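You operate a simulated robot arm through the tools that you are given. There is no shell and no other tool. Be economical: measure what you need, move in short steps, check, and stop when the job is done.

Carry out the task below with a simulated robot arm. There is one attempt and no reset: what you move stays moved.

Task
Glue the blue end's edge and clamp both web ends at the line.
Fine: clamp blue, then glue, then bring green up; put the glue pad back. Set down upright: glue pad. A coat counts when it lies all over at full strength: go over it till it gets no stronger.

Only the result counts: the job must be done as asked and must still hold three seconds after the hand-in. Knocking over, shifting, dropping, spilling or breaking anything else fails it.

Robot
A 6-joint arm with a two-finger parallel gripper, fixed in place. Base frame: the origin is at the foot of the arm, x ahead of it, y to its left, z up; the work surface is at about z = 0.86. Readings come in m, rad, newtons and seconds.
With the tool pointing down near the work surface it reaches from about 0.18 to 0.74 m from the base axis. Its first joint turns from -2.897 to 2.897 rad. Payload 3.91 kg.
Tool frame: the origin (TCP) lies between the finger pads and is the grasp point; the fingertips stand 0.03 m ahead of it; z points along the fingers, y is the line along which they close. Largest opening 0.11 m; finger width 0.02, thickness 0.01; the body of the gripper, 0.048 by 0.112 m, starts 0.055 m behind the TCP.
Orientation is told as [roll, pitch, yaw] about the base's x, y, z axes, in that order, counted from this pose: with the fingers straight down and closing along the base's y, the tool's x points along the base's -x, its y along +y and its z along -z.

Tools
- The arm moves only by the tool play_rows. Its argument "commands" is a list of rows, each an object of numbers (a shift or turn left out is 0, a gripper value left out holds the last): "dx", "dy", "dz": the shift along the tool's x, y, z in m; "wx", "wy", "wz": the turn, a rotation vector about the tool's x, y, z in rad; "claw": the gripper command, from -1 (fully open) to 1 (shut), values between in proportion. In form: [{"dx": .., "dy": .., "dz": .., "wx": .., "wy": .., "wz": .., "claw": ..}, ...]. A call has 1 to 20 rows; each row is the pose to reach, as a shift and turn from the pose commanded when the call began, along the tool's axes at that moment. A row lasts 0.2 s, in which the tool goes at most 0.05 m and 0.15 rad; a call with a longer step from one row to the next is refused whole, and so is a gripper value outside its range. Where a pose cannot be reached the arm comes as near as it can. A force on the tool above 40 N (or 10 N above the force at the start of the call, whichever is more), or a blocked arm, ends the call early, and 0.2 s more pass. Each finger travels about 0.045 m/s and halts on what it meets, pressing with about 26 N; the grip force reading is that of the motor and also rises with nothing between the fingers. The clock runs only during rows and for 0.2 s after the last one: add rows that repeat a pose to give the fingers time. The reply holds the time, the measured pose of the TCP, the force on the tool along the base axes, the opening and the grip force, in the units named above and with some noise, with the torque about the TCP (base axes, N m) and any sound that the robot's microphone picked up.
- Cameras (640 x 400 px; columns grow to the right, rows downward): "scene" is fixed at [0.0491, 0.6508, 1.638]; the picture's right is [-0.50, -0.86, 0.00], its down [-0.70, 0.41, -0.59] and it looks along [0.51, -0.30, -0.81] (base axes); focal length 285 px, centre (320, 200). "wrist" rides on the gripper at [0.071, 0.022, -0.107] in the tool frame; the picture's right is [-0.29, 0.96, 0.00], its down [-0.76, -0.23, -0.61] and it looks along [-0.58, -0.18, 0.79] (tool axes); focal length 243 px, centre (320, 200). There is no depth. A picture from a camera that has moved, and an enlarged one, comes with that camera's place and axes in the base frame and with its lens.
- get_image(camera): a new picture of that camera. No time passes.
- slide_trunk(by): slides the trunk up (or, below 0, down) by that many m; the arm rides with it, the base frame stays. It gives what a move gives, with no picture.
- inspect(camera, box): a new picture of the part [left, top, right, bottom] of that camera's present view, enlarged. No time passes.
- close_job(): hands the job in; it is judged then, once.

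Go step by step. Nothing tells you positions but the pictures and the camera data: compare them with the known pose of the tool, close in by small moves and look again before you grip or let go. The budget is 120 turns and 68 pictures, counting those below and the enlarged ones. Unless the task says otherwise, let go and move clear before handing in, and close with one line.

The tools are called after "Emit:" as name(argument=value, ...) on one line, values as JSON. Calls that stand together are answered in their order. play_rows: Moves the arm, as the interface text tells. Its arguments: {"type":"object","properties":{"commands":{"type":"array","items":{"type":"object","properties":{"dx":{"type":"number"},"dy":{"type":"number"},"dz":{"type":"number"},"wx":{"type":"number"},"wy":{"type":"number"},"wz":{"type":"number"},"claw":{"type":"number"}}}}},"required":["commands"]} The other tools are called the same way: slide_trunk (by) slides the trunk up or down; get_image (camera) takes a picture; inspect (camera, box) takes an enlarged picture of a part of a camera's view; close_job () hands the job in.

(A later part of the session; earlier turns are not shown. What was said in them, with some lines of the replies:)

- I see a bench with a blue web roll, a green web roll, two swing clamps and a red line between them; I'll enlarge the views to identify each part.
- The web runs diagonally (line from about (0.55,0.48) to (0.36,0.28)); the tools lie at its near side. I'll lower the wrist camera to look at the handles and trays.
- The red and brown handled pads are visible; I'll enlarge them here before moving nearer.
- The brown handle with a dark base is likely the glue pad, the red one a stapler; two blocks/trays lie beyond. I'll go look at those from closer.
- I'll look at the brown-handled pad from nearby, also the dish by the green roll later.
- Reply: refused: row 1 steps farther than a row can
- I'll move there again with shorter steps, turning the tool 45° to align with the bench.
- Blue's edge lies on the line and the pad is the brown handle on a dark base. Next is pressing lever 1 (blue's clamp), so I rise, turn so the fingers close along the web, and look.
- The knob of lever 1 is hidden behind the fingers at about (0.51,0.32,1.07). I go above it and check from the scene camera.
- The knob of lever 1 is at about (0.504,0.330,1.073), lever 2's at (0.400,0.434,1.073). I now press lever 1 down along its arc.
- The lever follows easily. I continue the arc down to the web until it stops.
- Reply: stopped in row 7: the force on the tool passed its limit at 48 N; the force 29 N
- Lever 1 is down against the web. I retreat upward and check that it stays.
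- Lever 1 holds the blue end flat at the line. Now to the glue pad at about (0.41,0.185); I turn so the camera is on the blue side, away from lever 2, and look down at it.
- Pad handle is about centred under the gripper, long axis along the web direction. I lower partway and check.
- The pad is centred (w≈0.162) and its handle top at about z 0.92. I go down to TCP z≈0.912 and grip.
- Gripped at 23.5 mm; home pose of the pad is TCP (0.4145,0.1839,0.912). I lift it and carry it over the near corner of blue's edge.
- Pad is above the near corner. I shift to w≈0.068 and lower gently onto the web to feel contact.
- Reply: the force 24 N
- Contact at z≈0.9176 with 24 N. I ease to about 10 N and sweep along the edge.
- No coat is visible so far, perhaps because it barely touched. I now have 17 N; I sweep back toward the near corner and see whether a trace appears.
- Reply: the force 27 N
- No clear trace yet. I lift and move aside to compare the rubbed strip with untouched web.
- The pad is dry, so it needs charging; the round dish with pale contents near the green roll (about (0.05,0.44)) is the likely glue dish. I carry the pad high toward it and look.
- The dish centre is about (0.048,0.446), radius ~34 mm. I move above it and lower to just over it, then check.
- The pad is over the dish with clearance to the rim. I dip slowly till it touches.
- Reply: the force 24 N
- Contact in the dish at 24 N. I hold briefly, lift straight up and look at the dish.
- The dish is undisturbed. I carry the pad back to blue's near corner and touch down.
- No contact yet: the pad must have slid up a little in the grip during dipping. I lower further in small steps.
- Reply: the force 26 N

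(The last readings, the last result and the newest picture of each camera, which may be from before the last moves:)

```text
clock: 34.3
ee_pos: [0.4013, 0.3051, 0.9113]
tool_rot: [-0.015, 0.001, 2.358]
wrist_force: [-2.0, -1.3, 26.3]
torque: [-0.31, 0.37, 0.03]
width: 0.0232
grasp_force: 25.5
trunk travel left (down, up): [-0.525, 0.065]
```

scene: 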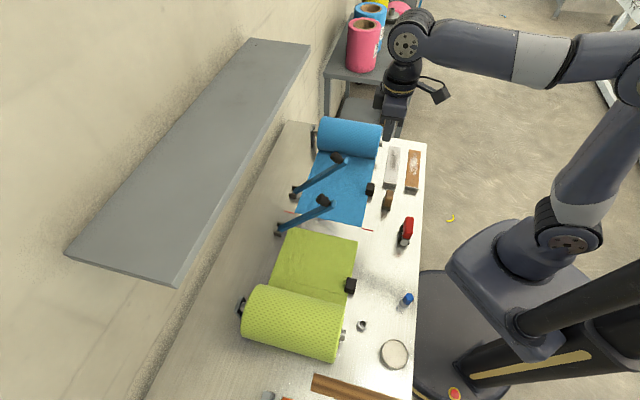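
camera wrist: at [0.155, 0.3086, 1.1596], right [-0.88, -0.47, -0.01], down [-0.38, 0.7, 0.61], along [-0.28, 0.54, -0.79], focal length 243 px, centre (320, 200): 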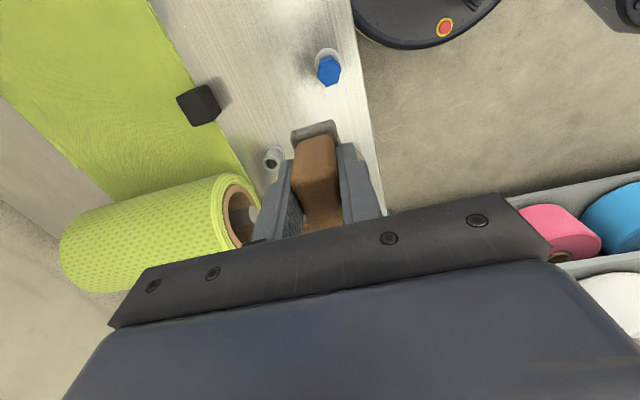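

Contact at 0.911. I ease off to about 12 N and sweep, then look for the trace.

Emit:
play_rows(commands=[{"dz": -0.001}, {"dz": -0.001, "dy": -0.012}, {"dz": -0.001, "dy": -0.024}, {"dz": -0.001, "dy": -0.036}, {"dz": -0.001, "dy": -0.048}, {"dz": -0.001, "dy": -0.06}, {"dz": -0.001, "dy": -0.072}])

Emit:
inspect(camera="wrist", box=[240, 50, 520, 210])

```text
clock: 35.9
ee_pos: [0.4501, 0.3569, 0.9117]
tool_rot: [-0.01, 0.002, 2.358]
wrist_force: [-7.5, -7.4, 23.1]
torque: [-0.41, 0.48, -0.03]
width: 0.0235
grasp_force: 26.0
trunk travel left (down, up): [-0.525, 0.065]
```

```text
2.29 times, centred on (380, 130) of wrist
camera zoom: at [0.4836, 0.2908, 1.0182], right [-0.88, -0.47, -0.01], down [-0.38, 0.7, 0.61], along [-0.28, 0.54, -0.79], focal length 555 px, centre (183, 360)
```

zoom: 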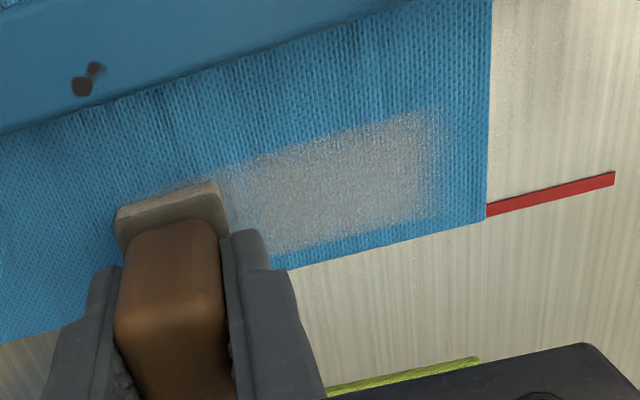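

The glue now lays down, as a greyish strip about 5 mm short of the end and 12 mm short of the side. I continue this row to the far side, then go back nearer the edge.

Emit:
play_rows(commands=[{"dz": -0.0006, "dy": -0.012}, {"dz": -0.0006, "dy": -0.024}, {"dz": -0.0006, "dy": -0.036}, {"dz": -0.0006, "dy": -0.048}, {"dz": -0.0006, "dy": -0.06}, {"dz": -0.0006, "dy": -0.072}, {"dz": -0.0006, "dy": -0.084}, {"dz": -0.0006, "dy": -0.096}, {"dz": -0.0006, "dy": -0.108}, {"dz": -0.0006, "dy": -0.12}, {"dz": -0.0006, "dy": -0.132}, {"dz": -0.0006, "dy": -0.14}])

Emit:
get_image(camera="wrist")

```text
clock: 38.5
ee_pos: [0.5522, 0.4563, 0.9126]
tool_rot: [-0.007, 0.002, 2.358]
wrist_force: [-0.3, 0.3, -0.2]
torque: [0.01, 0.0, -0.04]
width: 0.0233
grasp_force: 25.8
trunk travel left (down, up): [-0.525, 0.065]
```

```text
25 pictures are left
camera wrist: at [0.584, 0.3908, 1.0196], right [-0.88, -0.47, -0.01], down [-0.38, 0.7, 0.61], along [-0.28, 0.54, -0.79], focal length 243 px, centre (320, 200)
```

wrist: 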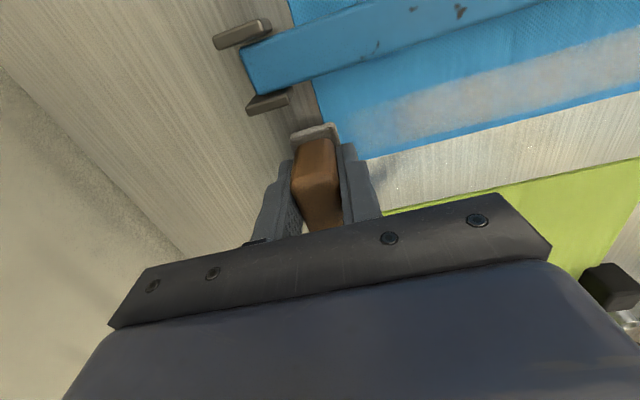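

The first row reached the far side. I lift slightly, shift 9 mm toward the end edge and touch down again for the return row.

Emit:
play_rows(commands=[{"dz": -0.007}, {"dz": -0.007, "dx": -0.009, "dy": 0.012}, {"dz": 0.0, "dx": -0.009, "dy": 0.012}, {"dz": 0.001, "dx": -0.009, "dy": 0.012}])

```text
clock: 39.5
ee_pos: [0.5353, 0.4543, 0.9108]
tool_rot: [-0.01, 0.001, 2.359]
wrist_force: [-0.8, 0.4, 1.8]
torque: [-0.01, 0.05, -0.02]
width: 0.0233
grasp_force: 26.1
trunk travel left (down, up): [-0.525, 0.065]
```

Emit:
play_rows(commands=[{"dz": 0.0012}, {"dz": 0.0012, "dy": 0.012}, {"dz": 0.0012, "dy": 0.024}, {"dz": 0.0012, "dy": 0.036}, {"dz": 0.0012, "dy": 0.048}, {"dz": 0.0012, "dy": 0.06}, {"dz": 0.0012, "dy": 0.072}, {"dz": 0.0012, "dy": 0.084}, {"dz": 0.0012, "dy": 0.096}, {"dz": 0.0012, "dy": 0.108}, {"dz": 0.0012, "dy": 0.12}, {"dz": 0.0012, "dy": 0.132}, {"dz": 0.0012, "dy": 0.144}, {"dz": 0.0012, "dy": 0.156}, {"dz": 0.0012, "dy": 0.168}, {"dz": 0.0012, "dy": 0.18}, {"dz": 0.0012, "dy": 0.192}, {"dz": 0.0012, "dy": 0.204}, {"dz": 0.0012, "dy": 0.213}])

Emit:
inspect(camera="wrist", box=[60, 40, 400, 240])

```text
clock: 42.9
ee_pos: [0.4119, 0.3301, 0.9111]
tool_rot: [-0.021, 0.003, 2.357]
wrist_force: [-2.6, -0.9, 12.5]
torque: [-0.16, 0.19, -0.01]
width: 0.0232
grasp_force: 26.2
trunk travel left (down, up): [-0.525, 0.065]
stopped in row 17: the force on the tool passed its limit at 41 N (the readings are from after the stop); the commanded pose is now the measured one
```

```text
1.88 times, centred on (230, 140) of wrist
camera zoom: at [0.4443, 0.2634, 1.0183], right [-0.88, -0.47, -0.02], down [-0.39, 0.69, 0.61], along [-0.27, 0.55, -0.79], focal length 457 px, centre (489, 313)
```

zoom: 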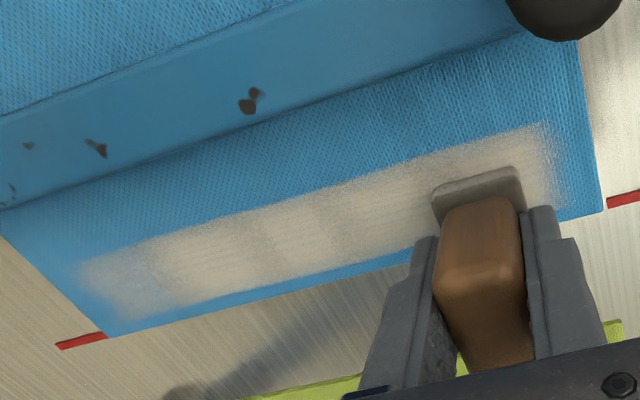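

The coat whitens within a fixed strip just inside the edge, strongest where passed twice. I lift, undo the slight tilt, and go to the near end for another pass.

Emit:
play_rows(commands=[{"dz": -0.008, "wx": 0.0085, "wy": -0.0085}, {"dz": -0.008, "dx": 0.006, "dy": 0.02, "wx": 0.0085, "wy": -0.0085}, {"dz": -0.008, "dx": 0.006, "dy": 0.037, "wx": 0.0085, "wy": -0.0085}, {"dz": -0.003, "dx": 0.006, "dy": 0.037, "wx": 0.0085, "wy": -0.0085}, {"dz": 0.0, "dx": 0.006, "dy": 0.037, "wx": 0.0085, "wy": -0.0085}])

```text
clock: 44.1
ee_pos: [0.3909, 0.3002, 0.9121]
tool_rot: [-0.029, -0.008, 2.358]
wrist_force: [-1.3, -0.9, 10.7]
torque: [-0.17, 0.0, 0.02]
width: 0.0231
grasp_force: 25.7
trunk travel left (down, up): [-0.525, 0.065]
```

The tilt correction went the wrong way; I lift and reverse it.

Emit:
play_rows(commands=[{"dz": -0.006}, {"dz": -0.006, "wx": -0.02, "wy": 0.01}, {"dz": -0.006, "wx": -0.02, "wy": 0.01}, {"dz": -0.001, "wx": -0.02, "wy": 0.01}])

```text
clock: 45.1
ee_pos: [0.3902, 0.2985, 0.9124]
tool_rot: [-0.007, 0.004, 2.357]
wrist_force: [-0.6, -0.4, 5.9]
torque: [0.0, 0.09, 0.02]
width: 0.0232
grasp_force: 26.2
trunk travel left (down, up): [-0.525, 0.065]
```

Orientation is back. I sweep to the far end.

Emit:
play_rows(commands=[{"dz": 0.0006}, {"dz": 0.0006, "dy": -0.012}, {"dz": 0.0006, "dy": -0.024}, {"dz": 0.0006, "dy": -0.036}, {"dz": 0.0006, "dy": -0.048}, {"dz": 0.0006, "dy": -0.06}, {"dz": 0.0006, "dy": -0.072}, {"dz": 0.0006, "dy": -0.084}, {"dz": 0.0006, "dy": -0.096}, {"dz": 0.0006, "dy": -0.108}, {"dz": 0.0006, "dy": -0.12}, {"dz": 0.0006, "dy": -0.132}, {"dz": 0.0006, "dy": -0.144}, {"dz": 0.0006, "dy": -0.156}, {"dz": 0.0006, "dy": -0.168}, {"dz": 0.0006, "dy": -0.18}, {"dz": 0.0006, "dy": -0.192}, {"dz": 0.0006, "dy": -0.2}])

Emit:
inspect(camera="wrist", box=[260, 20, 640, 220])

```text
clock: 48.9
ee_pos: [0.5317, 0.4415, 0.912]
tool_rot: [-0.007, 0.003, 2.357]
wrist_force: [0.5, 0.8, 0.0]
torque: [0.01, 0.01, -0.03]
width: 0.0234
grasp_force: 26.4
trunk travel left (down, up): [-0.525, 0.065]
```

```text
1.68 times, centred on (450, 120) of wrist
camera zoom: at [0.5651, 0.3764, 1.0192], right [-0.88, -0.47, -0.01], down [-0.38, 0.7, 0.61], along [-0.28, 0.54, -0.79], focal length 409 px, centre (101, 335)
```

zoom: 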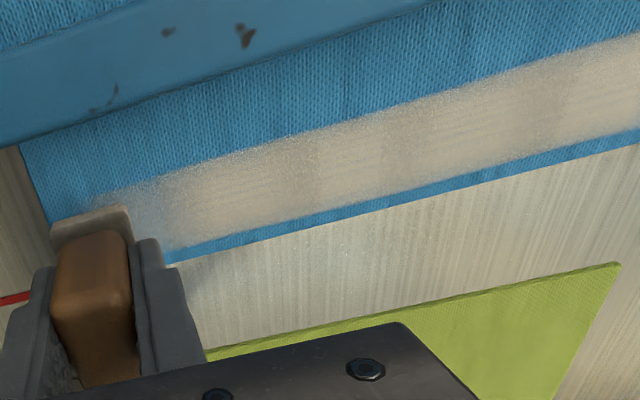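

The far end is still thin since contact faded out there. I press a bit more and rub at the far end.

Emit:
play_rows(commands=[{"dz": 0.001}, {"dz": 0.002}])

```text
clock: 49.5
ee_pos: [0.5321, 0.4423, 0.9122]
tool_rot: [-0.008, 0.004, 2.358]
wrist_force: [0.9, 1.6, 7.3]
torque: [0.02, 0.07, 0.01]
width: 0.0232
grasp_force: 25.9
trunk travel left (down, up): [-0.525, 0.065]
```

Emit:
play_rows(commands=[{"dz": 0.0006, "dy": -0.006}, {"dz": 0.0006, "dy": 0.006}, {"dz": 0.0006, "dy": 0.018}, {"dz": 0.0006, "dy": 0.03}, {"dz": 0.0006, "dy": 0.042}, {"dz": 0.0006, "dy": 0.054}, {"dz": 0.0006, "dy": 0.042}, {"dz": 0.0006, "dy": 0.03}, {"dz": 0.0006, "dy": 0.018}, {"dz": 0.0006, "dy": 0.006}, {"dz": 0.0006, "dy": -0.006}, {"dz": 0.0006, "dy": -0.01}, {"dz": 0.0006, "dy": 0.0}, {"dz": 0.0006, "dy": 0.012}, {"dz": 0.0006, "dy": 0.024}, {"dz": 0.0006, "dy": 0.036}, {"dz": 0.0006, "dy": 0.048}, {"dz": 0.0006, "dy": 0.06}])

Emit:
get_image(camera="wrist")

```text
clock: 53.3
ee_pos: [0.4901, 0.4, 0.9114]
tool_rot: [-0.013, 0.002, 2.358]
wrist_force: [8.5, 8.5, 31.3]
torque: [0.09, -0.02, 0.01]
width: 0.0232
grasp_force: 26.1
trunk travel left (down, up): [-0.525, 0.065]
```

```text
22 pictures are left
camera wrist: at [0.5227, 0.3346, 1.0182], right [-0.88, -0.47, -0.01], down [-0.38, 0.7, 0.61], along [-0.28, 0.54, -0.79], focal length 243 px, centre (320, 200)
```

wrist: 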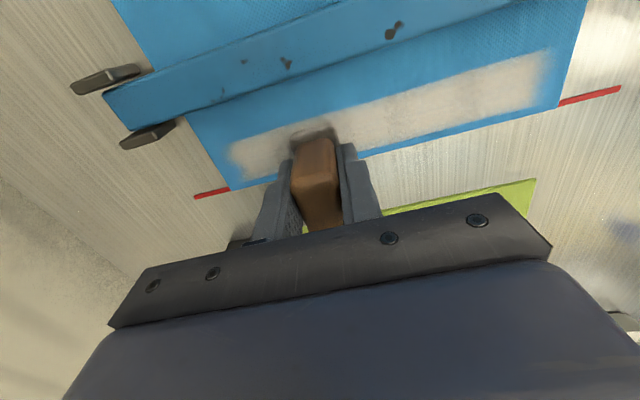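

The far end is now white. I sweep on to the near end with slightly less force.

Emit:
play_rows(commands=[{"dz": -0.001, "dy": 0.006}, {"dz": -0.001, "dy": 0.018}, {"dz": -0.001, "dy": 0.03}, {"dz": -0.001, "dy": 0.042}, {"dz": -0.001, "dy": 0.054}, {"dz": -0.001, "dy": 0.066}, {"dz": -0.001, "dy": 0.078}, {"dz": -0.001, "dy": 0.09}, {"dz": -0.001, "dy": 0.102}, {"dz": -0.001, "dy": 0.114}, {"dz": -0.001, "dy": 0.126}, {"dz": -0.001, "dy": 0.138}, {"dz": -0.001, "dy": 0.145}, {"dz": -0.001, "dy": 0.133}, {"dz": -0.001, "dy": 0.121}, {"dz": -0.001, "dy": 0.109}, {"dz": -0.001, "dy": 0.121}, {"dz": -0.001, "dy": 0.133}, {"dz": -0.001, "dy": 0.145}])

Emit:
inspect(camera="wrist", box=[60, 40, 400, 240])

```text
clock: 56.3
ee_pos: [0.3886, 0.2994, 0.9115]
tool_rot: [-0.01, 0.003, 2.358]
wrist_force: [-4.4, -3.0, 17.6]
torque: [-0.1, 0.28, 0.0]
width: 0.0233
grasp_force: 26.3
trunk travel left (down, up): [-0.525, 0.065]
stopped in row 14: the force on the tool passed its limit at 46 N (the readings are from after the stop); the commanded pose is now the measured one
```

```text
1.88 times, centred on (230, 140) of wrist
camera zoom: at [0.4232, 0.2336, 1.0182], right [-0.88, -0.47, -0.01], down [-0.38, 0.7, 0.61], along [-0.28, 0.54, -0.79], focal length 457 px, centre (489, 313)
```

zoom: 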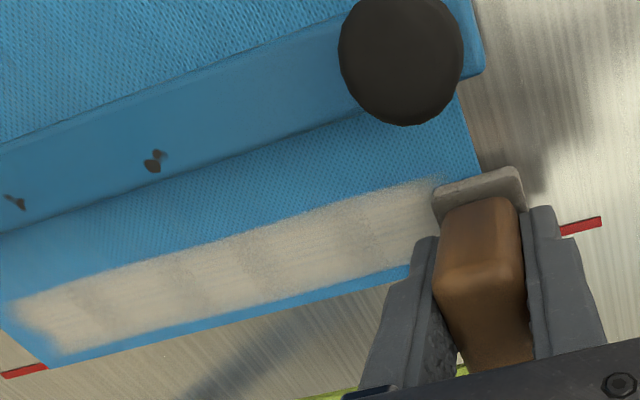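

Good progress but slightly mottled. I do another full pass to the far end and back, ramping the depth slightly toward the far side.

Emit:
play_rows(commands=[{"dz": -0.0005, "dy": -0.012}, {"dz": -0.0005, "dy": -0.024}, {"dz": -0.0004, "dy": -0.036}, {"dz": -0.0003, "dy": -0.048}, {"dz": -0.0002, "dy": -0.06}, {"dz": -0.0001, "dy": -0.072}, {"dz": 0.0, "dy": -0.084}, {"dz": 0.0001, "dy": -0.096}, {"dz": 0.0002, "dy": -0.108}, {"dz": 0.0003, "dy": -0.12}, {"dz": 0.0004, "dy": -0.132}, {"dz": 0.0005, "dy": -0.144}, {"dz": 0.0006, "dy": -0.156}, {"dz": 0.0007, "dy": -0.168}, {"dz": 0.0008, "dy": -0.18}, {"dz": 0.001, "dy": -0.192}, {"dz": 0.001, "dy": -0.202}])

```text
clock: 59.9
ee_pos: [0.5329, 0.4419, 0.9112]
tool_rot: [-0.01, 0.001, 2.357]
wrist_force: [-4.0, -3.7, 16.8]
torque: [-0.29, 0.29, -0.03]
width: 0.0233
grasp_force: 26.0
trunk travel left (down, up): [-0.525, 0.065]
```

Emit:
play_rows(commands=[{"dz": -0.0003, "dy": 0.012}, {"dz": -0.0004, "dy": 0.024}, {"dz": -0.0005, "dy": 0.036}, {"dz": -0.0006, "dy": 0.048}, {"dz": -0.0007, "dy": 0.06}, {"dz": -0.0008, "dy": 0.072}, {"dz": -0.0009, "dy": 0.084}, {"dz": -0.001, "dy": 0.096}, {"dz": -0.0011, "dy": 0.108}, {"dz": -0.0012, "dy": 0.12}, {"dz": -0.0013, "dy": 0.132}, {"dz": -0.0014, "dy": 0.144}, {"dz": -0.0015, "dy": 0.156}, {"dz": -0.0016, "dy": 0.168}, {"dz": -0.0017, "dy": 0.18}, {"dz": -0.0018, "dy": 0.192}, {"dz": -0.0018, "dy": 0.204}])

Emit:
inspect(camera="wrist", box=[60, 40, 400, 240])

```text
clock: 63.5
ee_pos: [0.3907, 0.2993, 0.9111]
tool_rot: [-0.008, 0.004, 2.358]
wrist_force: [5.1, 7.7, 24.5]
torque: [0.36, -0.27, 0.0]
width: 0.0236
grasp_force: 25.7
trunk travel left (down, up): [-0.525, 0.065]
```

```text
1.88 times, centred on (230, 140) of wrist
camera zoom: at [0.4237, 0.2332, 1.0182], right [-0.88, -0.47, -0.01], down [-0.38, 0.7, 0.61], along [-0.28, 0.54, -0.79], focal length 457 px, centre (489, 313)
```

zoom: 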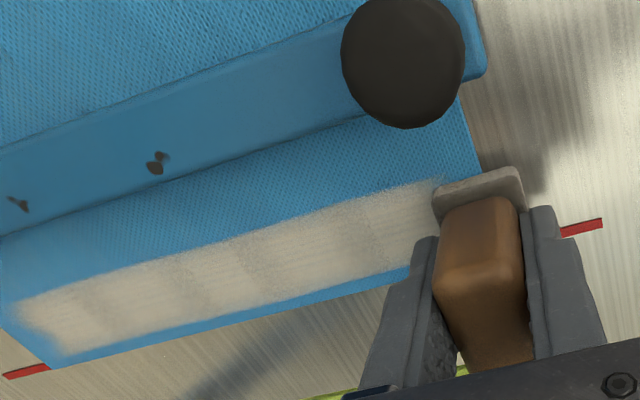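

Emit:
play_rows(commands=[{"dz": -0.02}, {"dz": -0.05, "dy": 0.02}, {"dz": -0.07, "dy": 0.06}, {"dz": -0.09, "dy": 0.1}])

Emit:
inspect(camera="wrist", box=[40, 60, 300, 220])

```text
clock: 64.5
ee_pos: [0.3181, 0.227, 1.0006]
tool_rot: [-0.005, 0.004, 2.357]
wrist_force: [-0.1, 0.0, -0.4]
torque: [0.0, 0.03, 0.0]
width: 0.0233
grasp_force: 26.0
trunk travel left (down, up): [-0.525, 0.065]
```

```text
2.46 times, centred on (170, 140) of wrist
camera zoom: at [0.3523, 0.1614, 1.1076], right [-0.88, -0.47, -0.01], down [-0.38, 0.7, 0.61], along [-0.28, 0.54, -0.79], focal length 597 px, centre (689, 348)
```

zoom: 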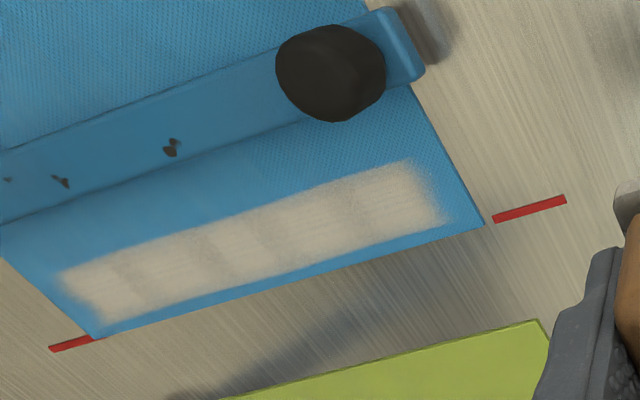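

The strip looks nearly uniform white with faint cells. To be sure it's at full strength I recharge the pad (gently this time) and go over once more.

Emit:
play_rows(commands=[{"dz": -0.045}, {"dz": -0.045, "dx": -0.045, "dy": 0.005}, {"dz": -0.045, "dx": -0.09, "dy": 0.01}, {"dz": -0.045, "dx": -0.135, "dy": 0.015}, {"dz": -0.045, "dx": -0.18, "dy": 0.02}, {"dz": -0.045, "dx": -0.225, "dy": 0.025}, {"dz": -0.045, "dx": -0.27, "dy": 0.03}, {"dz": -0.045, "dx": -0.315, "dy": 0.035}, {"dz": -0.045, "dx": -0.347, "dy": 0.04}, {"dz": -0.005, "dx": -0.347, "dy": 0.04}, {"dz": 0.035, "dx": -0.347, "dy": 0.04}, {"dz": 0.065, "dx": -0.347, "dy": 0.04}, {"dz": 0.074, "dx": -0.347, "dy": 0.04}, {"dz": 0.076, "dx": -0.347, "dy": 0.04}])

```text
clock: 67.5
ee_pos: [0.0456, 0.4453, 0.9263]
tool_rot: [-0.012, -0.003, 2.358]
wrist_force: [0.0, -2.8, 37.0]
torque: [-0.39, 0.27, 0.02]
width: 0.0233
grasp_force: 25.5
trunk travel left (down, up): [-0.525, 0.065]
```

Emit:
play_rows(commands=[{"dz": -0.002}, {"dz": -0.002}, {"dz": -0.02}, {"dz": -0.06}, {"dz": -0.1}, {"dz": -0.12, "dx": 0.04, "dy": -0.002}, {"dz": -0.12, "dx": 0.085, "dy": -0.005}, {"dz": -0.12, "dx": 0.13, "dy": -0.01}, {"dz": -0.12, "dx": 0.175, "dy": -0.015}, {"dz": -0.12, "dx": 0.22, "dy": -0.02}, {"dz": -0.12, "dx": 0.265, "dy": -0.03}, {"dz": -0.12, "dx": 0.31, "dy": -0.04}, {"dz": -0.12, "dx": 0.346, "dy": -0.065}, {"dz": -0.12, "dx": 0.347, "dy": -0.105}, {"dz": -0.09, "dx": 0.347, "dy": -0.14}, {"dz": -0.05, "dx": 0.347, "dy": -0.143}, {"dz": -0.01, "dx": 0.347, "dy": -0.143}, {"dz": 0.0, "dx": 0.347, "dy": -0.143}, {"dz": 0.008, "dx": 0.347, "dy": -0.143}])

```text
clock: 71.5
ee_pos: [0.3936, 0.2989, 0.9168]
tool_rot: [-0.007, 0.003, 2.357]
wrist_force: [0.5, -0.3, -0.3]
torque: [-0.01, -0.01, 0.03]
width: 0.0231
grasp_force: 25.4
trunk travel left (down, up): [-0.525, 0.065]
```

Emit:
play_rows(commands=[{"dz": 0.003}, {"dz": 0.005}, {"dz": 0.006}])

```text
clock: 72.3
ee_pos: [0.3917, 0.3005, 0.9116]
tool_rot: [-0.007, 0.003, 2.358]
wrist_force: [-1.0, -0.8, 9.1]
torque: [-0.06, 0.09, -0.01]
width: 0.0235
grasp_force: 26.5
trunk travel left (down, up): [-0.525, 0.065]
```

Light contact at 9 N. I sweep to the far end with the same ramp.

Emit:
play_rows(commands=[{"dz": 0.0003, "dy": -0.012}, {"dz": 0.0003, "dy": -0.024}, {"dz": 0.0004, "dy": -0.036}, {"dz": 0.0005, "dy": -0.048}, {"dz": 0.0006, "dy": -0.06}, {"dz": 0.0007, "dy": -0.072}, {"dz": 0.0008, "dy": -0.084}, {"dz": 0.0009, "dy": -0.096}, {"dz": 0.001, "dy": -0.108}, {"dz": 0.0011, "dy": -0.12}, {"dz": 0.0012, "dy": -0.132}, {"dz": 0.0013, "dy": -0.144}, {"dz": 0.0014, "dy": -0.156}, {"dz": 0.0015, "dy": -0.168}, {"dz": 0.0016, "dy": -0.18}, {"dz": 0.0018, "dy": -0.192}, {"dz": 0.0018, "dy": -0.204}])

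Emit:
inspect(camera="wrist", box=[260, 20, 640, 220])

```text
clock: 75.9
ee_pos: [0.5357, 0.4455, 0.9119]
tool_rot: [-0.008, 0.003, 2.358]
wrist_force: [-3.4, -4.4, 12.6]
torque: [-0.26, 0.29, 0.01]
width: 0.0234
grasp_force: 25.9
trunk travel left (down, up): [-0.525, 0.065]
```

```text
1.68 times, centred on (450, 120) of wrist
camera zoom: at [0.5682, 0.3794, 1.0185], right [-0.88, -0.47, -0.01], down [-0.38, 0.7, 0.61], along [-0.28, 0.54, -0.79], focal length 409 px, centre (101, 335)
```

zoom: 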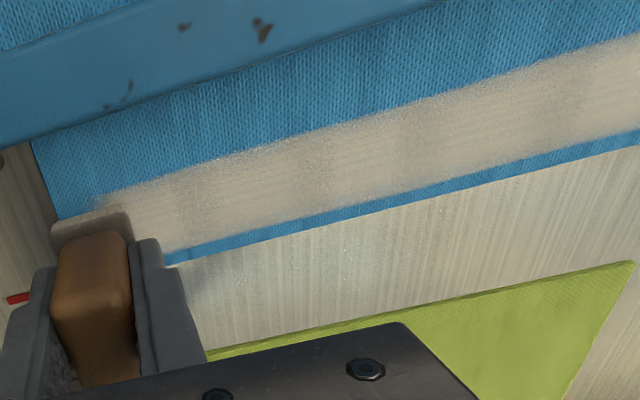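

Uniform now, only faint regular seams remain. One last pass back, then the pad goes home.

Emit:
play_rows(commands=[{"dz": 0.0003, "dy": -0.006}, {"dz": -0.0002, "dy": 0.006}, {"dz": -0.0003, "dy": 0.018}, {"dz": -0.0005, "dy": 0.03}, {"dz": -0.0006, "dy": 0.042}, {"dz": -0.0007, "dy": 0.054}, {"dz": -0.0008, "dy": 0.066}, {"dz": -0.0009, "dy": 0.078}, {"dz": -0.001, "dy": 0.09}, {"dz": -0.0011, "dy": 0.102}, {"dz": -0.0012, "dy": 0.114}, {"dz": -0.0013, "dy": 0.126}, {"dz": -0.0014, "dy": 0.138}, {"dz": -0.0015, "dy": 0.15}, {"dz": -0.0016, "dy": 0.162}, {"dz": -0.0017, "dy": 0.174}, {"dz": -0.0018, "dy": 0.186}, {"dz": -0.0018, "dy": 0.198}, {"dz": -0.0018, "dy": 0.208}])

Emit:
inspect(camera="wrist", box=[60, 40, 400, 240])

```text
clock: 79.9
ee_pos: [0.3886, 0.2979, 0.9115]
tool_rot: [-0.008, 0.003, 2.358]
wrist_force: [4.9, 5.7, 19.0]
torque: [0.26, -0.21, -0.03]
width: 0.0235
grasp_force: 26.1
trunk travel left (down, up): [-0.525, 0.065]
```

```text
1.88 times, centred on (230, 140) of wrist
camera zoom: at [0.4223, 0.2329, 1.0183], right [-0.88, -0.47, -0.01], down [-0.38, 0.7, 0.61], along [-0.28, 0.54, -0.79], focal length 457 px, centre (489, 313)
```

zoom: 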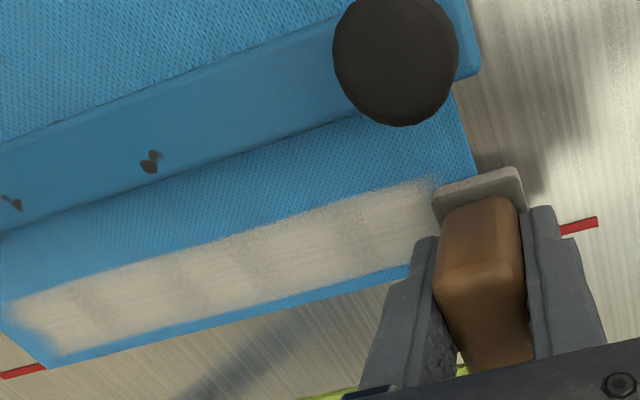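

The coat no longer changes, so it is saturated. I take the pad back to its home spot.

Emit:
play_rows(commands=[{"dz": -0.03}, {"dz": -0.07}, {"dz": -0.09, "dy": 0.03}, {"dz": -0.09, "dy": 0.0623}, {"dz": -0.09, "dy": 0.0623, "dx": 0.04}, {"dz": -0.09, "dy": 0.0623, "dx": 0.08}, {"dz": -0.09, "dy": 0.0623, "dx": 0.0989}, {"dz": -0.06, "dy": 0.0623, "dx": 0.0989}, {"dz": -0.025, "dy": 0.0623, "dx": 0.0989}, {"dz": -0.008, "dy": 0.0623, "dx": 0.0989}, {"dz": -0.003, "dy": 0.0623, "dx": 0.0989}])

```text
clock: 82.3
ee_pos: [0.4145, 0.1837, 0.9146]
tool_rot: [-0.006, 0.004, 2.358]
wrist_force: [0.2, -0.1, -0.8]
torque: [-0.01, -0.02, 0.0]
width: 0.0234
grasp_force: 26.7
trunk travel left (down, up): [-0.525, 0.065]
```

Emit:
play_rows(commands=[{"dz": 0.0015}, {"dz": 0.003}, {"dz": 0.0045}])

```text
clock: 83.1
ee_pos: [0.4157, 0.183, 0.9098]
tool_rot: [-0.004, 0.004, 2.358]
wrist_force: [0.7, -1.6, -0.9]
torque: [-0.02, 0.02, 0.06]
width: 0.0232
grasp_force: 26.0
trunk travel left (down, up): [-0.525, 0.065]
```

Emit:
play_rows(commands=[{"dz": 0.001}, {"dz": 0.002}, {"dz": 0.003}])

```text
clock: 83.9
ee_pos: [0.4147, 0.1839, 0.9065]
tool_rot: [-0.005, 0.002, 2.358]
wrist_force: [-0.9, 0.3, 0.2]
torque: [-0.01, -0.02, -0.01]
width: 0.0233
grasp_force: 25.7
trunk travel left (down, up): [-0.525, 0.065]
```

Emit:
play_rows(commands=[{"dz": 0.001}, {"dz": 0.002}, {"dz": 0.003}])

Emit:
inspect(camera="wrist", box=[220, 80, 420, 240])

```text
clock: 84.7
ee_pos: [0.4155, 0.1831, 0.9033]
tool_rot: [-0.008, 0.005, 2.359]
wrist_force: [-0.8, -1.0, 11.6]
torque: [-0.06, 0.25, 0.03]
width: 0.0234
grasp_force: 25.9
trunk travel left (down, up): [-0.525, 0.065]
```

```text
2.50 times, centred on (320, 160) of wrist
camera zoom: at [0.4487, 0.1186, 1.0112], right [-0.88, -0.47, -0.01], down [-0.38, 0.7, 0.61], along [-0.28, 0.54, -0.79], focal length 606 px, centre (320, 300)
```

zoom: 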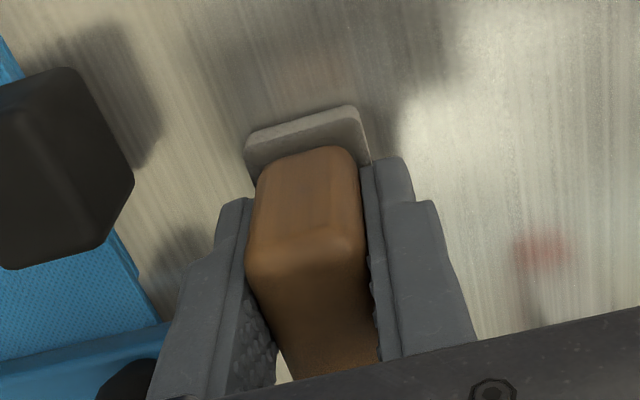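

The pad stands on the bench at its home spot. I ease off, open to 60 mm and rise.

Emit:
play_rows(commands=[{"dz": -0.001}, {"dz": -0.001, "claw": -0.05}, {"dz": -0.001}, {"dz": -0.001}, {"dz": -0.03}, {"dz": -0.07}, {"dz": -0.11}, {"dz": -0.15}])

Emit:
get_image(camera="wrist")

Emit:
get_image(camera="scene")

```text
clock: 86.5
ee_pos: [0.4127, 0.1831, 1.0527]
tool_rot: [-0.005, 0.003, 2.357]
wrist_force: [-0.3, 0.5, -0.6]
torque: [-0.03, 0.01, -0.02]
width: 0.0576
grasp_force: 0.1
trunk travel left (down, up): [-0.525, 0.065]
```

```text
15 pictures are left
camera wrist: at [0.4466, 0.1179, 1.1605], right [-0.88, -0.47, -0.01], down [-0.38, 0.7, 0.61], along [-0.28, 0.54, -0.79], focal length 243 px, centre (320, 200)
```

wrist: 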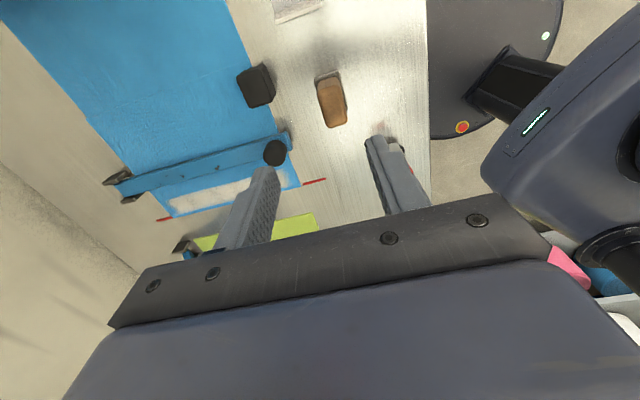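

```text
14 pictures are left
```

scene: 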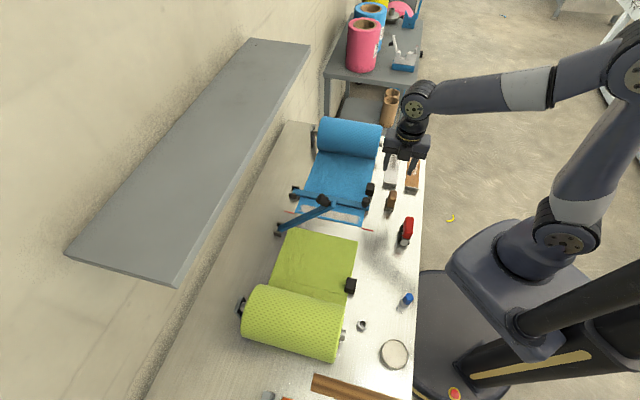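

The pad is home and upright. Green's edge lies about 50 mm short of the line; its black side block (about (0.24,0.44)) is the grip for pulling. I go there, turning the fingers to close along the web.

Emit:
play_rows(commands=[{"dx": -0.03, "dy": 0.018, "wz": 0.14, "claw": -0.2}, {"dx": -0.06, "dy": 0.018, "wz": 0.28}, {"dx": -0.09, "dy": 0.018, "wz": 0.42}, {"dx": -0.12, "dy": 0.018, "wz": 0.56}, {"dx": -0.15, "dy": 0.018, "wz": 0.7}, {"dx": -0.18, "dy": 0.018, "wz": 0.84}, {"dx": -0.21, "dy": 0.018, "wz": 0.98}, {"dx": -0.24, "dy": 0.018, "wz": 1.12}, {"dx": -0.27, "dy": 0.018, "wz": 1.26}, {"dx": -0.306, "dy": 0.018, "wz": 1.4}, {"dx": -0.306, "dy": 0.018, "wz": 1.54}, {"dx": -0.306, "dy": 0.018, "wz": 1.572}])

Emit:
get_image(camera="wrist")

```text
clock: 89.1
ee_pos: [0.1848, 0.3862, 1.0516]
tool_rot: [-0.004, -0.005, 0.784]
wrist_force: [0.4, 0.2, 0.2]
torque: [-0.01, 0.03, 0.0]
width: 0.0662
grasp_force: 0.1
trunk travel left (down, up): [-0.525, 0.065]
```

```text
13 pictures are left
camera wrist: at [0.1172, 0.3513, 1.1583], right [-0.47, 0.88, 0.0], down [0.7, 0.37, 0.61], along [0.54, 0.29, -0.79], focal length 243 px, centre (320, 200)
```

wrist: 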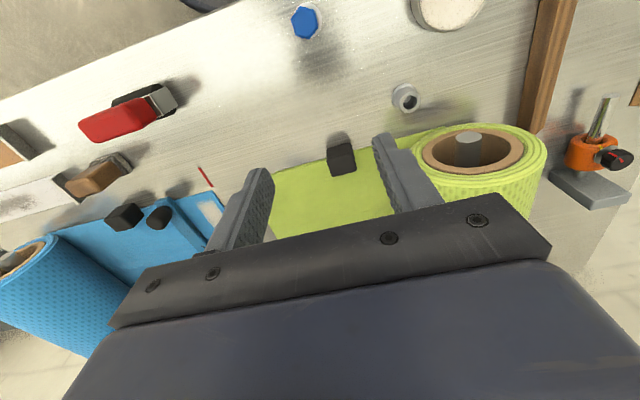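

The block is at about (0.2345,0.446). With fingers along the web the gripper body would come close to the roll, so I turn back to close across the web and go above the block.

Emit:
play_rows(commands=[{"dx": -0.01, "dy": 0.001, "wz": -0.14, "claw": -0.2}, {"dx": -0.02, "dy": 0.003, "wz": -0.28}, {"dx": -0.03, "dy": 0.005, "wz": -0.42}, {"dx": -0.04, "dy": 0.0076, "wz": -0.56}, {"dx": -0.05, "dy": 0.0076, "wz": -0.7}, {"dx": -0.06, "dy": 0.0076, "wz": -0.84}, {"dx": -0.07, "dy": 0.0076, "wz": -0.98}, {"dx": -0.0774, "dy": 0.0076, "wz": -1.12}, {"dx": -0.0774, "dy": 0.0076, "wz": -1.26}, {"dx": -0.0774, "dy": 0.0076, "wz": -1.4}, {"dx": -0.0774, "dy": 0.0076, "wz": -1.54}, {"dx": -0.0774, "dy": 0.0076, "wz": -1.572}, {"dx": -0.0774, "dy": 0.0076, "wz": -1.572, "dz": 0.04}, {"dx": -0.0774, "dy": 0.0076, "wz": -1.572, "dz": 0.08}])

Emit:
get_image(camera="wrist")

```text
clock: 92.1
ee_pos: [0.235, 0.4456, 0.9714]
tool_rot: [-0.007, 0.004, 2.36]
wrist_force: [-0.4, -0.6, 0.1]
torque: [0.0, 0.0, 0.0]
width: 0.0659
grasp_force: 0.1
trunk travel left (down, up): [-0.525, 0.065]
```

```text
12 pictures are left
camera wrist: at [0.2682, 0.3811, 1.0796], right [-0.88, -0.47, -0.01], down [-0.38, 0.7, 0.61], along [-0.28, 0.54, -0.79], focal length 243 px, centre (320, 200)
```

wrist: 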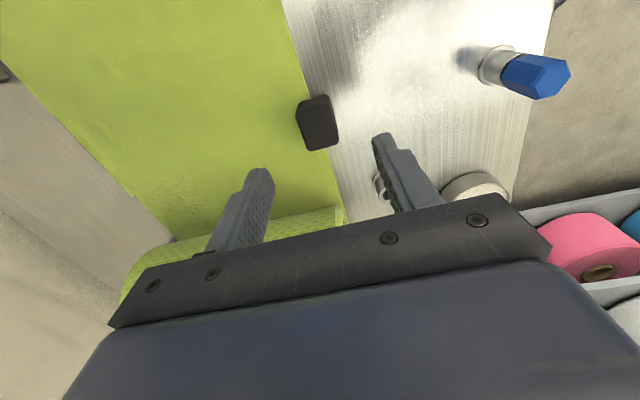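

The block is centred between the fingers. I lower to tips just above the web and grip.

Emit:
play_rows(commands=[{"dx": -0.001, "dz": 0.03}, {"dx": -0.002, "dz": 0.055}, {"dx": -0.002, "dz": 0.068}, {"dx": -0.002, "dz": 0.068, "claw": 1}, {"dx": -0.002, "dz": 0.068}, {"dx": -0.002, "dz": 0.068}, {"dx": -0.002, "dz": 0.068}])

Emit:
get_image(camera="wrist")

```text
clock: 93.7
ee_pos: [0.2341, 0.4488, 0.9046]
tool_rot: [-0.004, 0.003, 2.358]
wrist_force: [2.3, 3.7, -1.8]
torque: [-0.17, 0.36, -0.11]
width: 0.0275
grasp_force: 45.1
trunk travel left (down, up): [-0.525, 0.065]
```

```text
11 pictures are left
camera wrist: at [0.2675, 0.3835, 1.0112], right [-0.88, -0.47, -0.01], down [-0.38, 0.7, 0.61], along [-0.28, 0.54, -0.79], focal length 243 px, centre (320, 200)
```

wrist: 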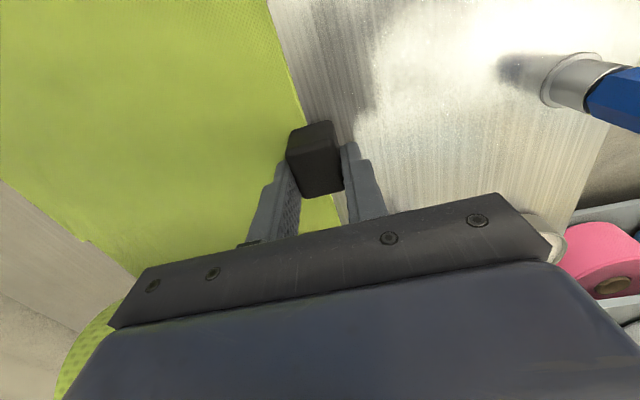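

Gripped. I pull green along the web direction 30 mm first and check it follows.

Emit:
play_rows(commands=[{"dx": 0.006}, {"dx": 0.012}, {"dx": 0.018}, {"dx": 0.024}, {"dx": 0.03}])

Emit:
inspect(camera="scene", box=[260, 180, 390, 300])

```text
clock: 94.9
ee_pos: [0.2547, 0.4273, 0.9046]
tool_rot: [-0.006, 0.003, 2.358]
wrist_force: [3.1, 3.8, -0.7]
torque: [0.09, 0.45, -0.24]
width: 0.0276
grasp_force: 44.6
trunk travel left (down, up): [-0.525, 0.065]
```

```text
3.33 times, centred on (325, 240) of scene
camera zoom: at [0.0491, 0.6508, 1.638], right [-0.5, -0.86, 0.0], down [-0.7, 0.41, -0.59], along [0.51, -0.3, -0.81], focal length 950 px, centre (303, 67)
```

zoom: 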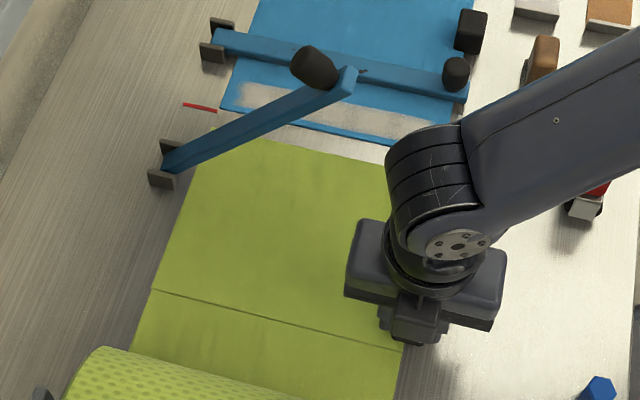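

Green follows; about 27–31 mm remain at the edge. I pull 24 mm more and measure again.

Emit:
play_rows(commands=[{"dx": 0.006}, {"dx": 0.012}, {"dx": 0.018}, {"dx": 0.024}])

Emit:
inspect(camera="scene", box=[280, 190, 390, 250])

```text
clock: 95.9
ee_pos: [0.2702, 0.4127, 0.904]
tool_rot: [-0.006, 0.005, 2.359]
wrist_force: [-6.1, 12.7, -3.7]
torque: [-0.3, 0.46, -0.3]
width: 0.0275
grasp_force: 44.6
trunk travel left (down, up): [-0.525, 0.065]
```

```text
5.82 times, centred on (335, 220) of scene
camera zoom: at [0.0491, 0.6508, 1.638], right [-0.5, -0.86, 0.0], down [-0.7, 0.41, -0.59], along [0.51, -0.3, -0.81], focal length 1658 px, centre (233, 84)
```

zoom: 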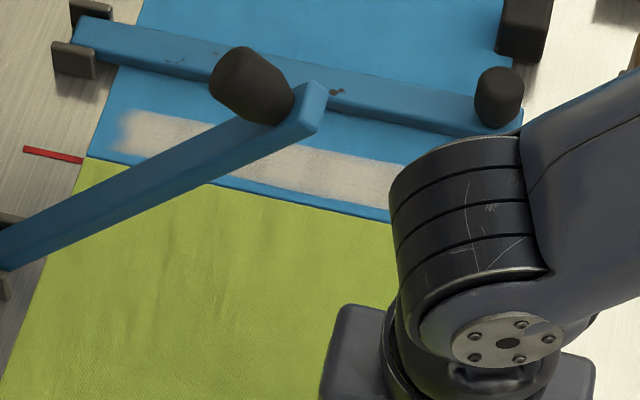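

Green's edge now butts blue's edge at the line and the pull force rose to 13 N. I relax the pull slightly, release and rise.

Emit:
play_rows(commands=[{"dx": -0.0025}, {"dx": -0.0025, "claw": -0.1}, {"dx": -0.0025}, {"dx": -0.0025}, {"dx": -0.0025, "dz": -0.03}, {"dx": -0.0025, "dz": -0.07}, {"dx": -0.0025, "dy": 0.03, "dz": -0.1}, {"dx": -0.0025, "dy": 0.07, "dz": -0.12}, {"dx": -0.0025, "dy": 0.11, "dz": -0.14}])

Emit:
inspect(camera="scene", box=[270, 180, 390, 250])

```text
clock: 97.9
ee_pos: [0.1905, 0.3329, 1.0449]
tool_rot: [-0.006, 0.004, 2.356]
wrist_force: [0.3, 0.2, -0.9]
torque: [0.0, -0.03, 0.0]
width: 0.0605
grasp_force: 0.0
trunk travel left (down, up): [-0.525, 0.065]
```

```text
5.33 times, centred on (330, 215) of scene
camera zoom: at [0.0491, 0.6508, 1.638], right [-0.5, -0.86, 0.0], down [-0.7, 0.41, -0.59], along [0.51, -0.3, -0.81], focal length 1520 px, centre (267, 120)
```

zoom: 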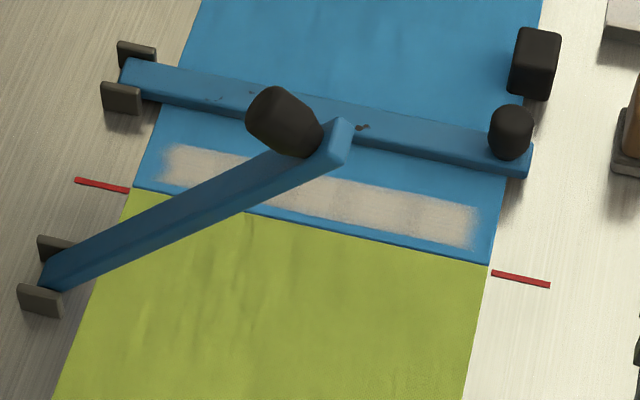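

Both ends meet at the line. Now I go above lever 2's knob at about (0.400,0.434) with closed fingers, turned as for lever 1.

Emit:
play_rows(commands=[{"dz": -0.045, "wz": 0.14, "claw": 1}, {"dz": -0.09, "wz": 0.28}, {"dz": -0.135, "wz": 0.42}, {"dz": -0.165, "wz": 0.56}, {"dx": 0.01, "dy": -0.03, "dz": -0.165, "wz": 0.7}, {"dx": 0.02, "dy": -0.06, "dz": -0.165, "wz": 0.84}, {"dx": 0.03, "dy": -0.09, "dz": -0.165, "wz": 0.98}, {"dx": 0.04, "dy": -0.12, "dz": -0.165, "wz": 1.12}, {"dx": 0.05, "dy": -0.15, "dz": -0.165, "wz": 1.26}, {"dx": 0.063, "dy": -0.185, "dz": -0.165, "wz": 1.4}, {"dx": 0.0767, "dy": -0.221, "dz": -0.165, "wz": 1.54}, {"dx": 0.0767, "dy": -0.221, "dz": -0.165, "wz": 1.571}, {"dx": 0.0767, "dy": -0.221, "dz": -0.115, "wz": 1.571}])

Emit:
get_image(camera="wrist")

```text
clock: 100.7
ee_pos: [0.4013, 0.4348, 1.1608]
tool_rot: [-0.004, -0.005, 0.785]
wrist_force: [0.2, -1.0, -0.5]
torque: [0.0, 0.0, 0.0]
width: 0.0
grasp_force: 25.9
trunk travel left (down, up): [-0.525, 0.065]
```

```text
7 pictures are left
camera wrist: at [0.334, 0.4009, 1.2675], right [-0.47, 0.88, 0.0], down [0.7, 0.37, 0.61], along [0.54, 0.29, -0.79], focal length 243 px, centre (320, 200)
```

wrist: 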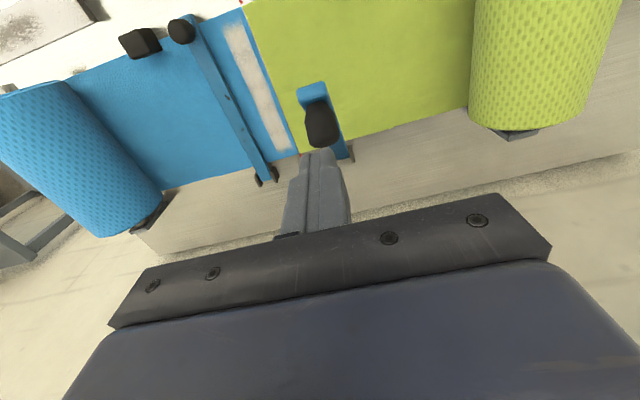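

Aligned the same way as for lever 1. I press along the same arc.

Emit:
play_rows(commands=[{"dz": 0.02}, {"dx": 0.002, "dz": 0.045}, {"dx": 0.015, "dz": 0.057}, {"dx": 0.031, "dz": 0.07}, {"dx": 0.044, "dz": 0.084}, {"dx": 0.056, "dz": 0.099}, {"dx": 0.067, "dz": 0.116}, {"dx": 0.076, "dz": 0.133}, {"dx": 0.084, "dz": 0.15}, {"dx": 0.091, "dz": 0.168}, {"dx": 0.096, "dz": 0.187}, {"dx": 0.1, "dz": 0.206}, {"dx": 0.101, "dz": 0.216}, {"dx": 0.102, "dz": 0.223}, {"dx": 0.102, "dz": 0.23}, {"dx": 0.102, "dz": 0.236}])

Emit:
get_image(camera="wrist")

```text
clock: 103.7
ee_pos: [0.3319, 0.3629, 0.9416]
tool_rot: [-0.003, -0.016, 0.787]
wrist_force: [-6.5, -9.6, 27.3]
torque: [-0.48, 0.37, 0.03]
width: 0.0001
grasp_force: 26.4
trunk travel left (down, up): [-0.525, 0.065]
stopped in row 15: the force on the tool passed its limit at 50 N (the readings are from after the stop); the commanded pose is now the measured one
```

```text
6 pictures are left
camera wrist: at [0.2629, 0.3283, 1.0483], right [-0.47, 0.88, 0.0], down [0.69, 0.37, 0.62], along [0.55, 0.3, -0.78], focal length 243 px, centre (320, 200)
```

wrist: 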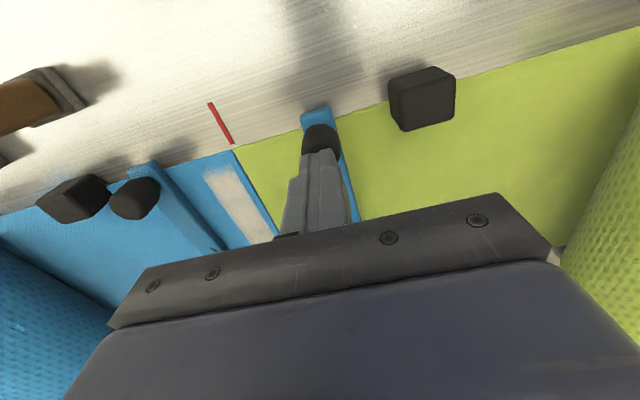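

Lever 2 is down at the same depth as lever 1. I retreat upward and toward the robot, then check everything.

Emit:
play_rows(commands=[{"dx": -0.002, "dz": -0.02}, {"dz": -0.06}, {"dx": 0.02, "dz": -0.1}, {"dx": 0.04, "dz": -0.14}, {"dx": 0.06, "dz": -0.18}, {"dx": 0.1, "dz": -0.2}, {"dx": 0.14, "dz": -0.22}])

Emit:
get_image(camera="scene")

Emit:
inspect(camera="scene", box=[270, 150, 430, 260])

```text
clock: 105.3
ee_pos: [0.2283, 0.2629, 1.1576]
tool_rot: [-0.002, -0.014, 0.787]
wrist_force: [-0.5, 0.9, 0.5]
torque: [-0.03, -0.01, -0.01]
width: 0.0001
grasp_force: 26.0
trunk travel left (down, up): [-0.525, 0.065]
```

```text
5 pictures are left
```

scene: 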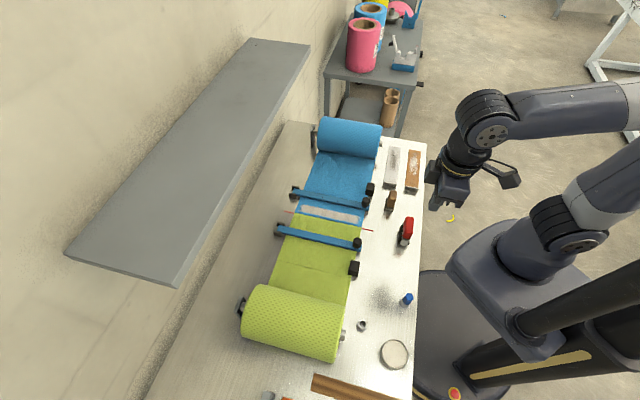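

```text
3.64 times, centred on (350, 205) of scene
camera zoom: at [0.0491, 0.6508, 1.638], right [-0.5, -0.86, 0.0], down [-0.7, 0.41, -0.59], along [0.51, -0.3, -0.81], focal length 1036 px, centre (211, 182)
```

zoom: 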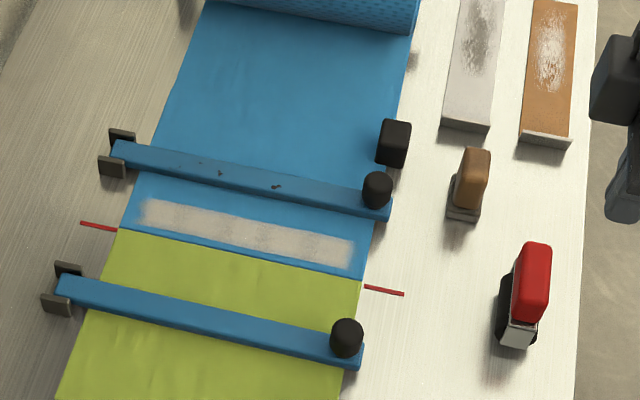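

Both clamps are down, the two web ends meet at the line, the coat looks full and even, and the pad stands at home. I hand in.

Emit:
close_job()

```text
The job is handed in.
```

I clamped blue at the line and coated its edge with glue until further passes made no visible difference. I then pulled green up to the line and clamped it, and stood the glue pad upright back in its place. I've handed the job in; no verdict came back.
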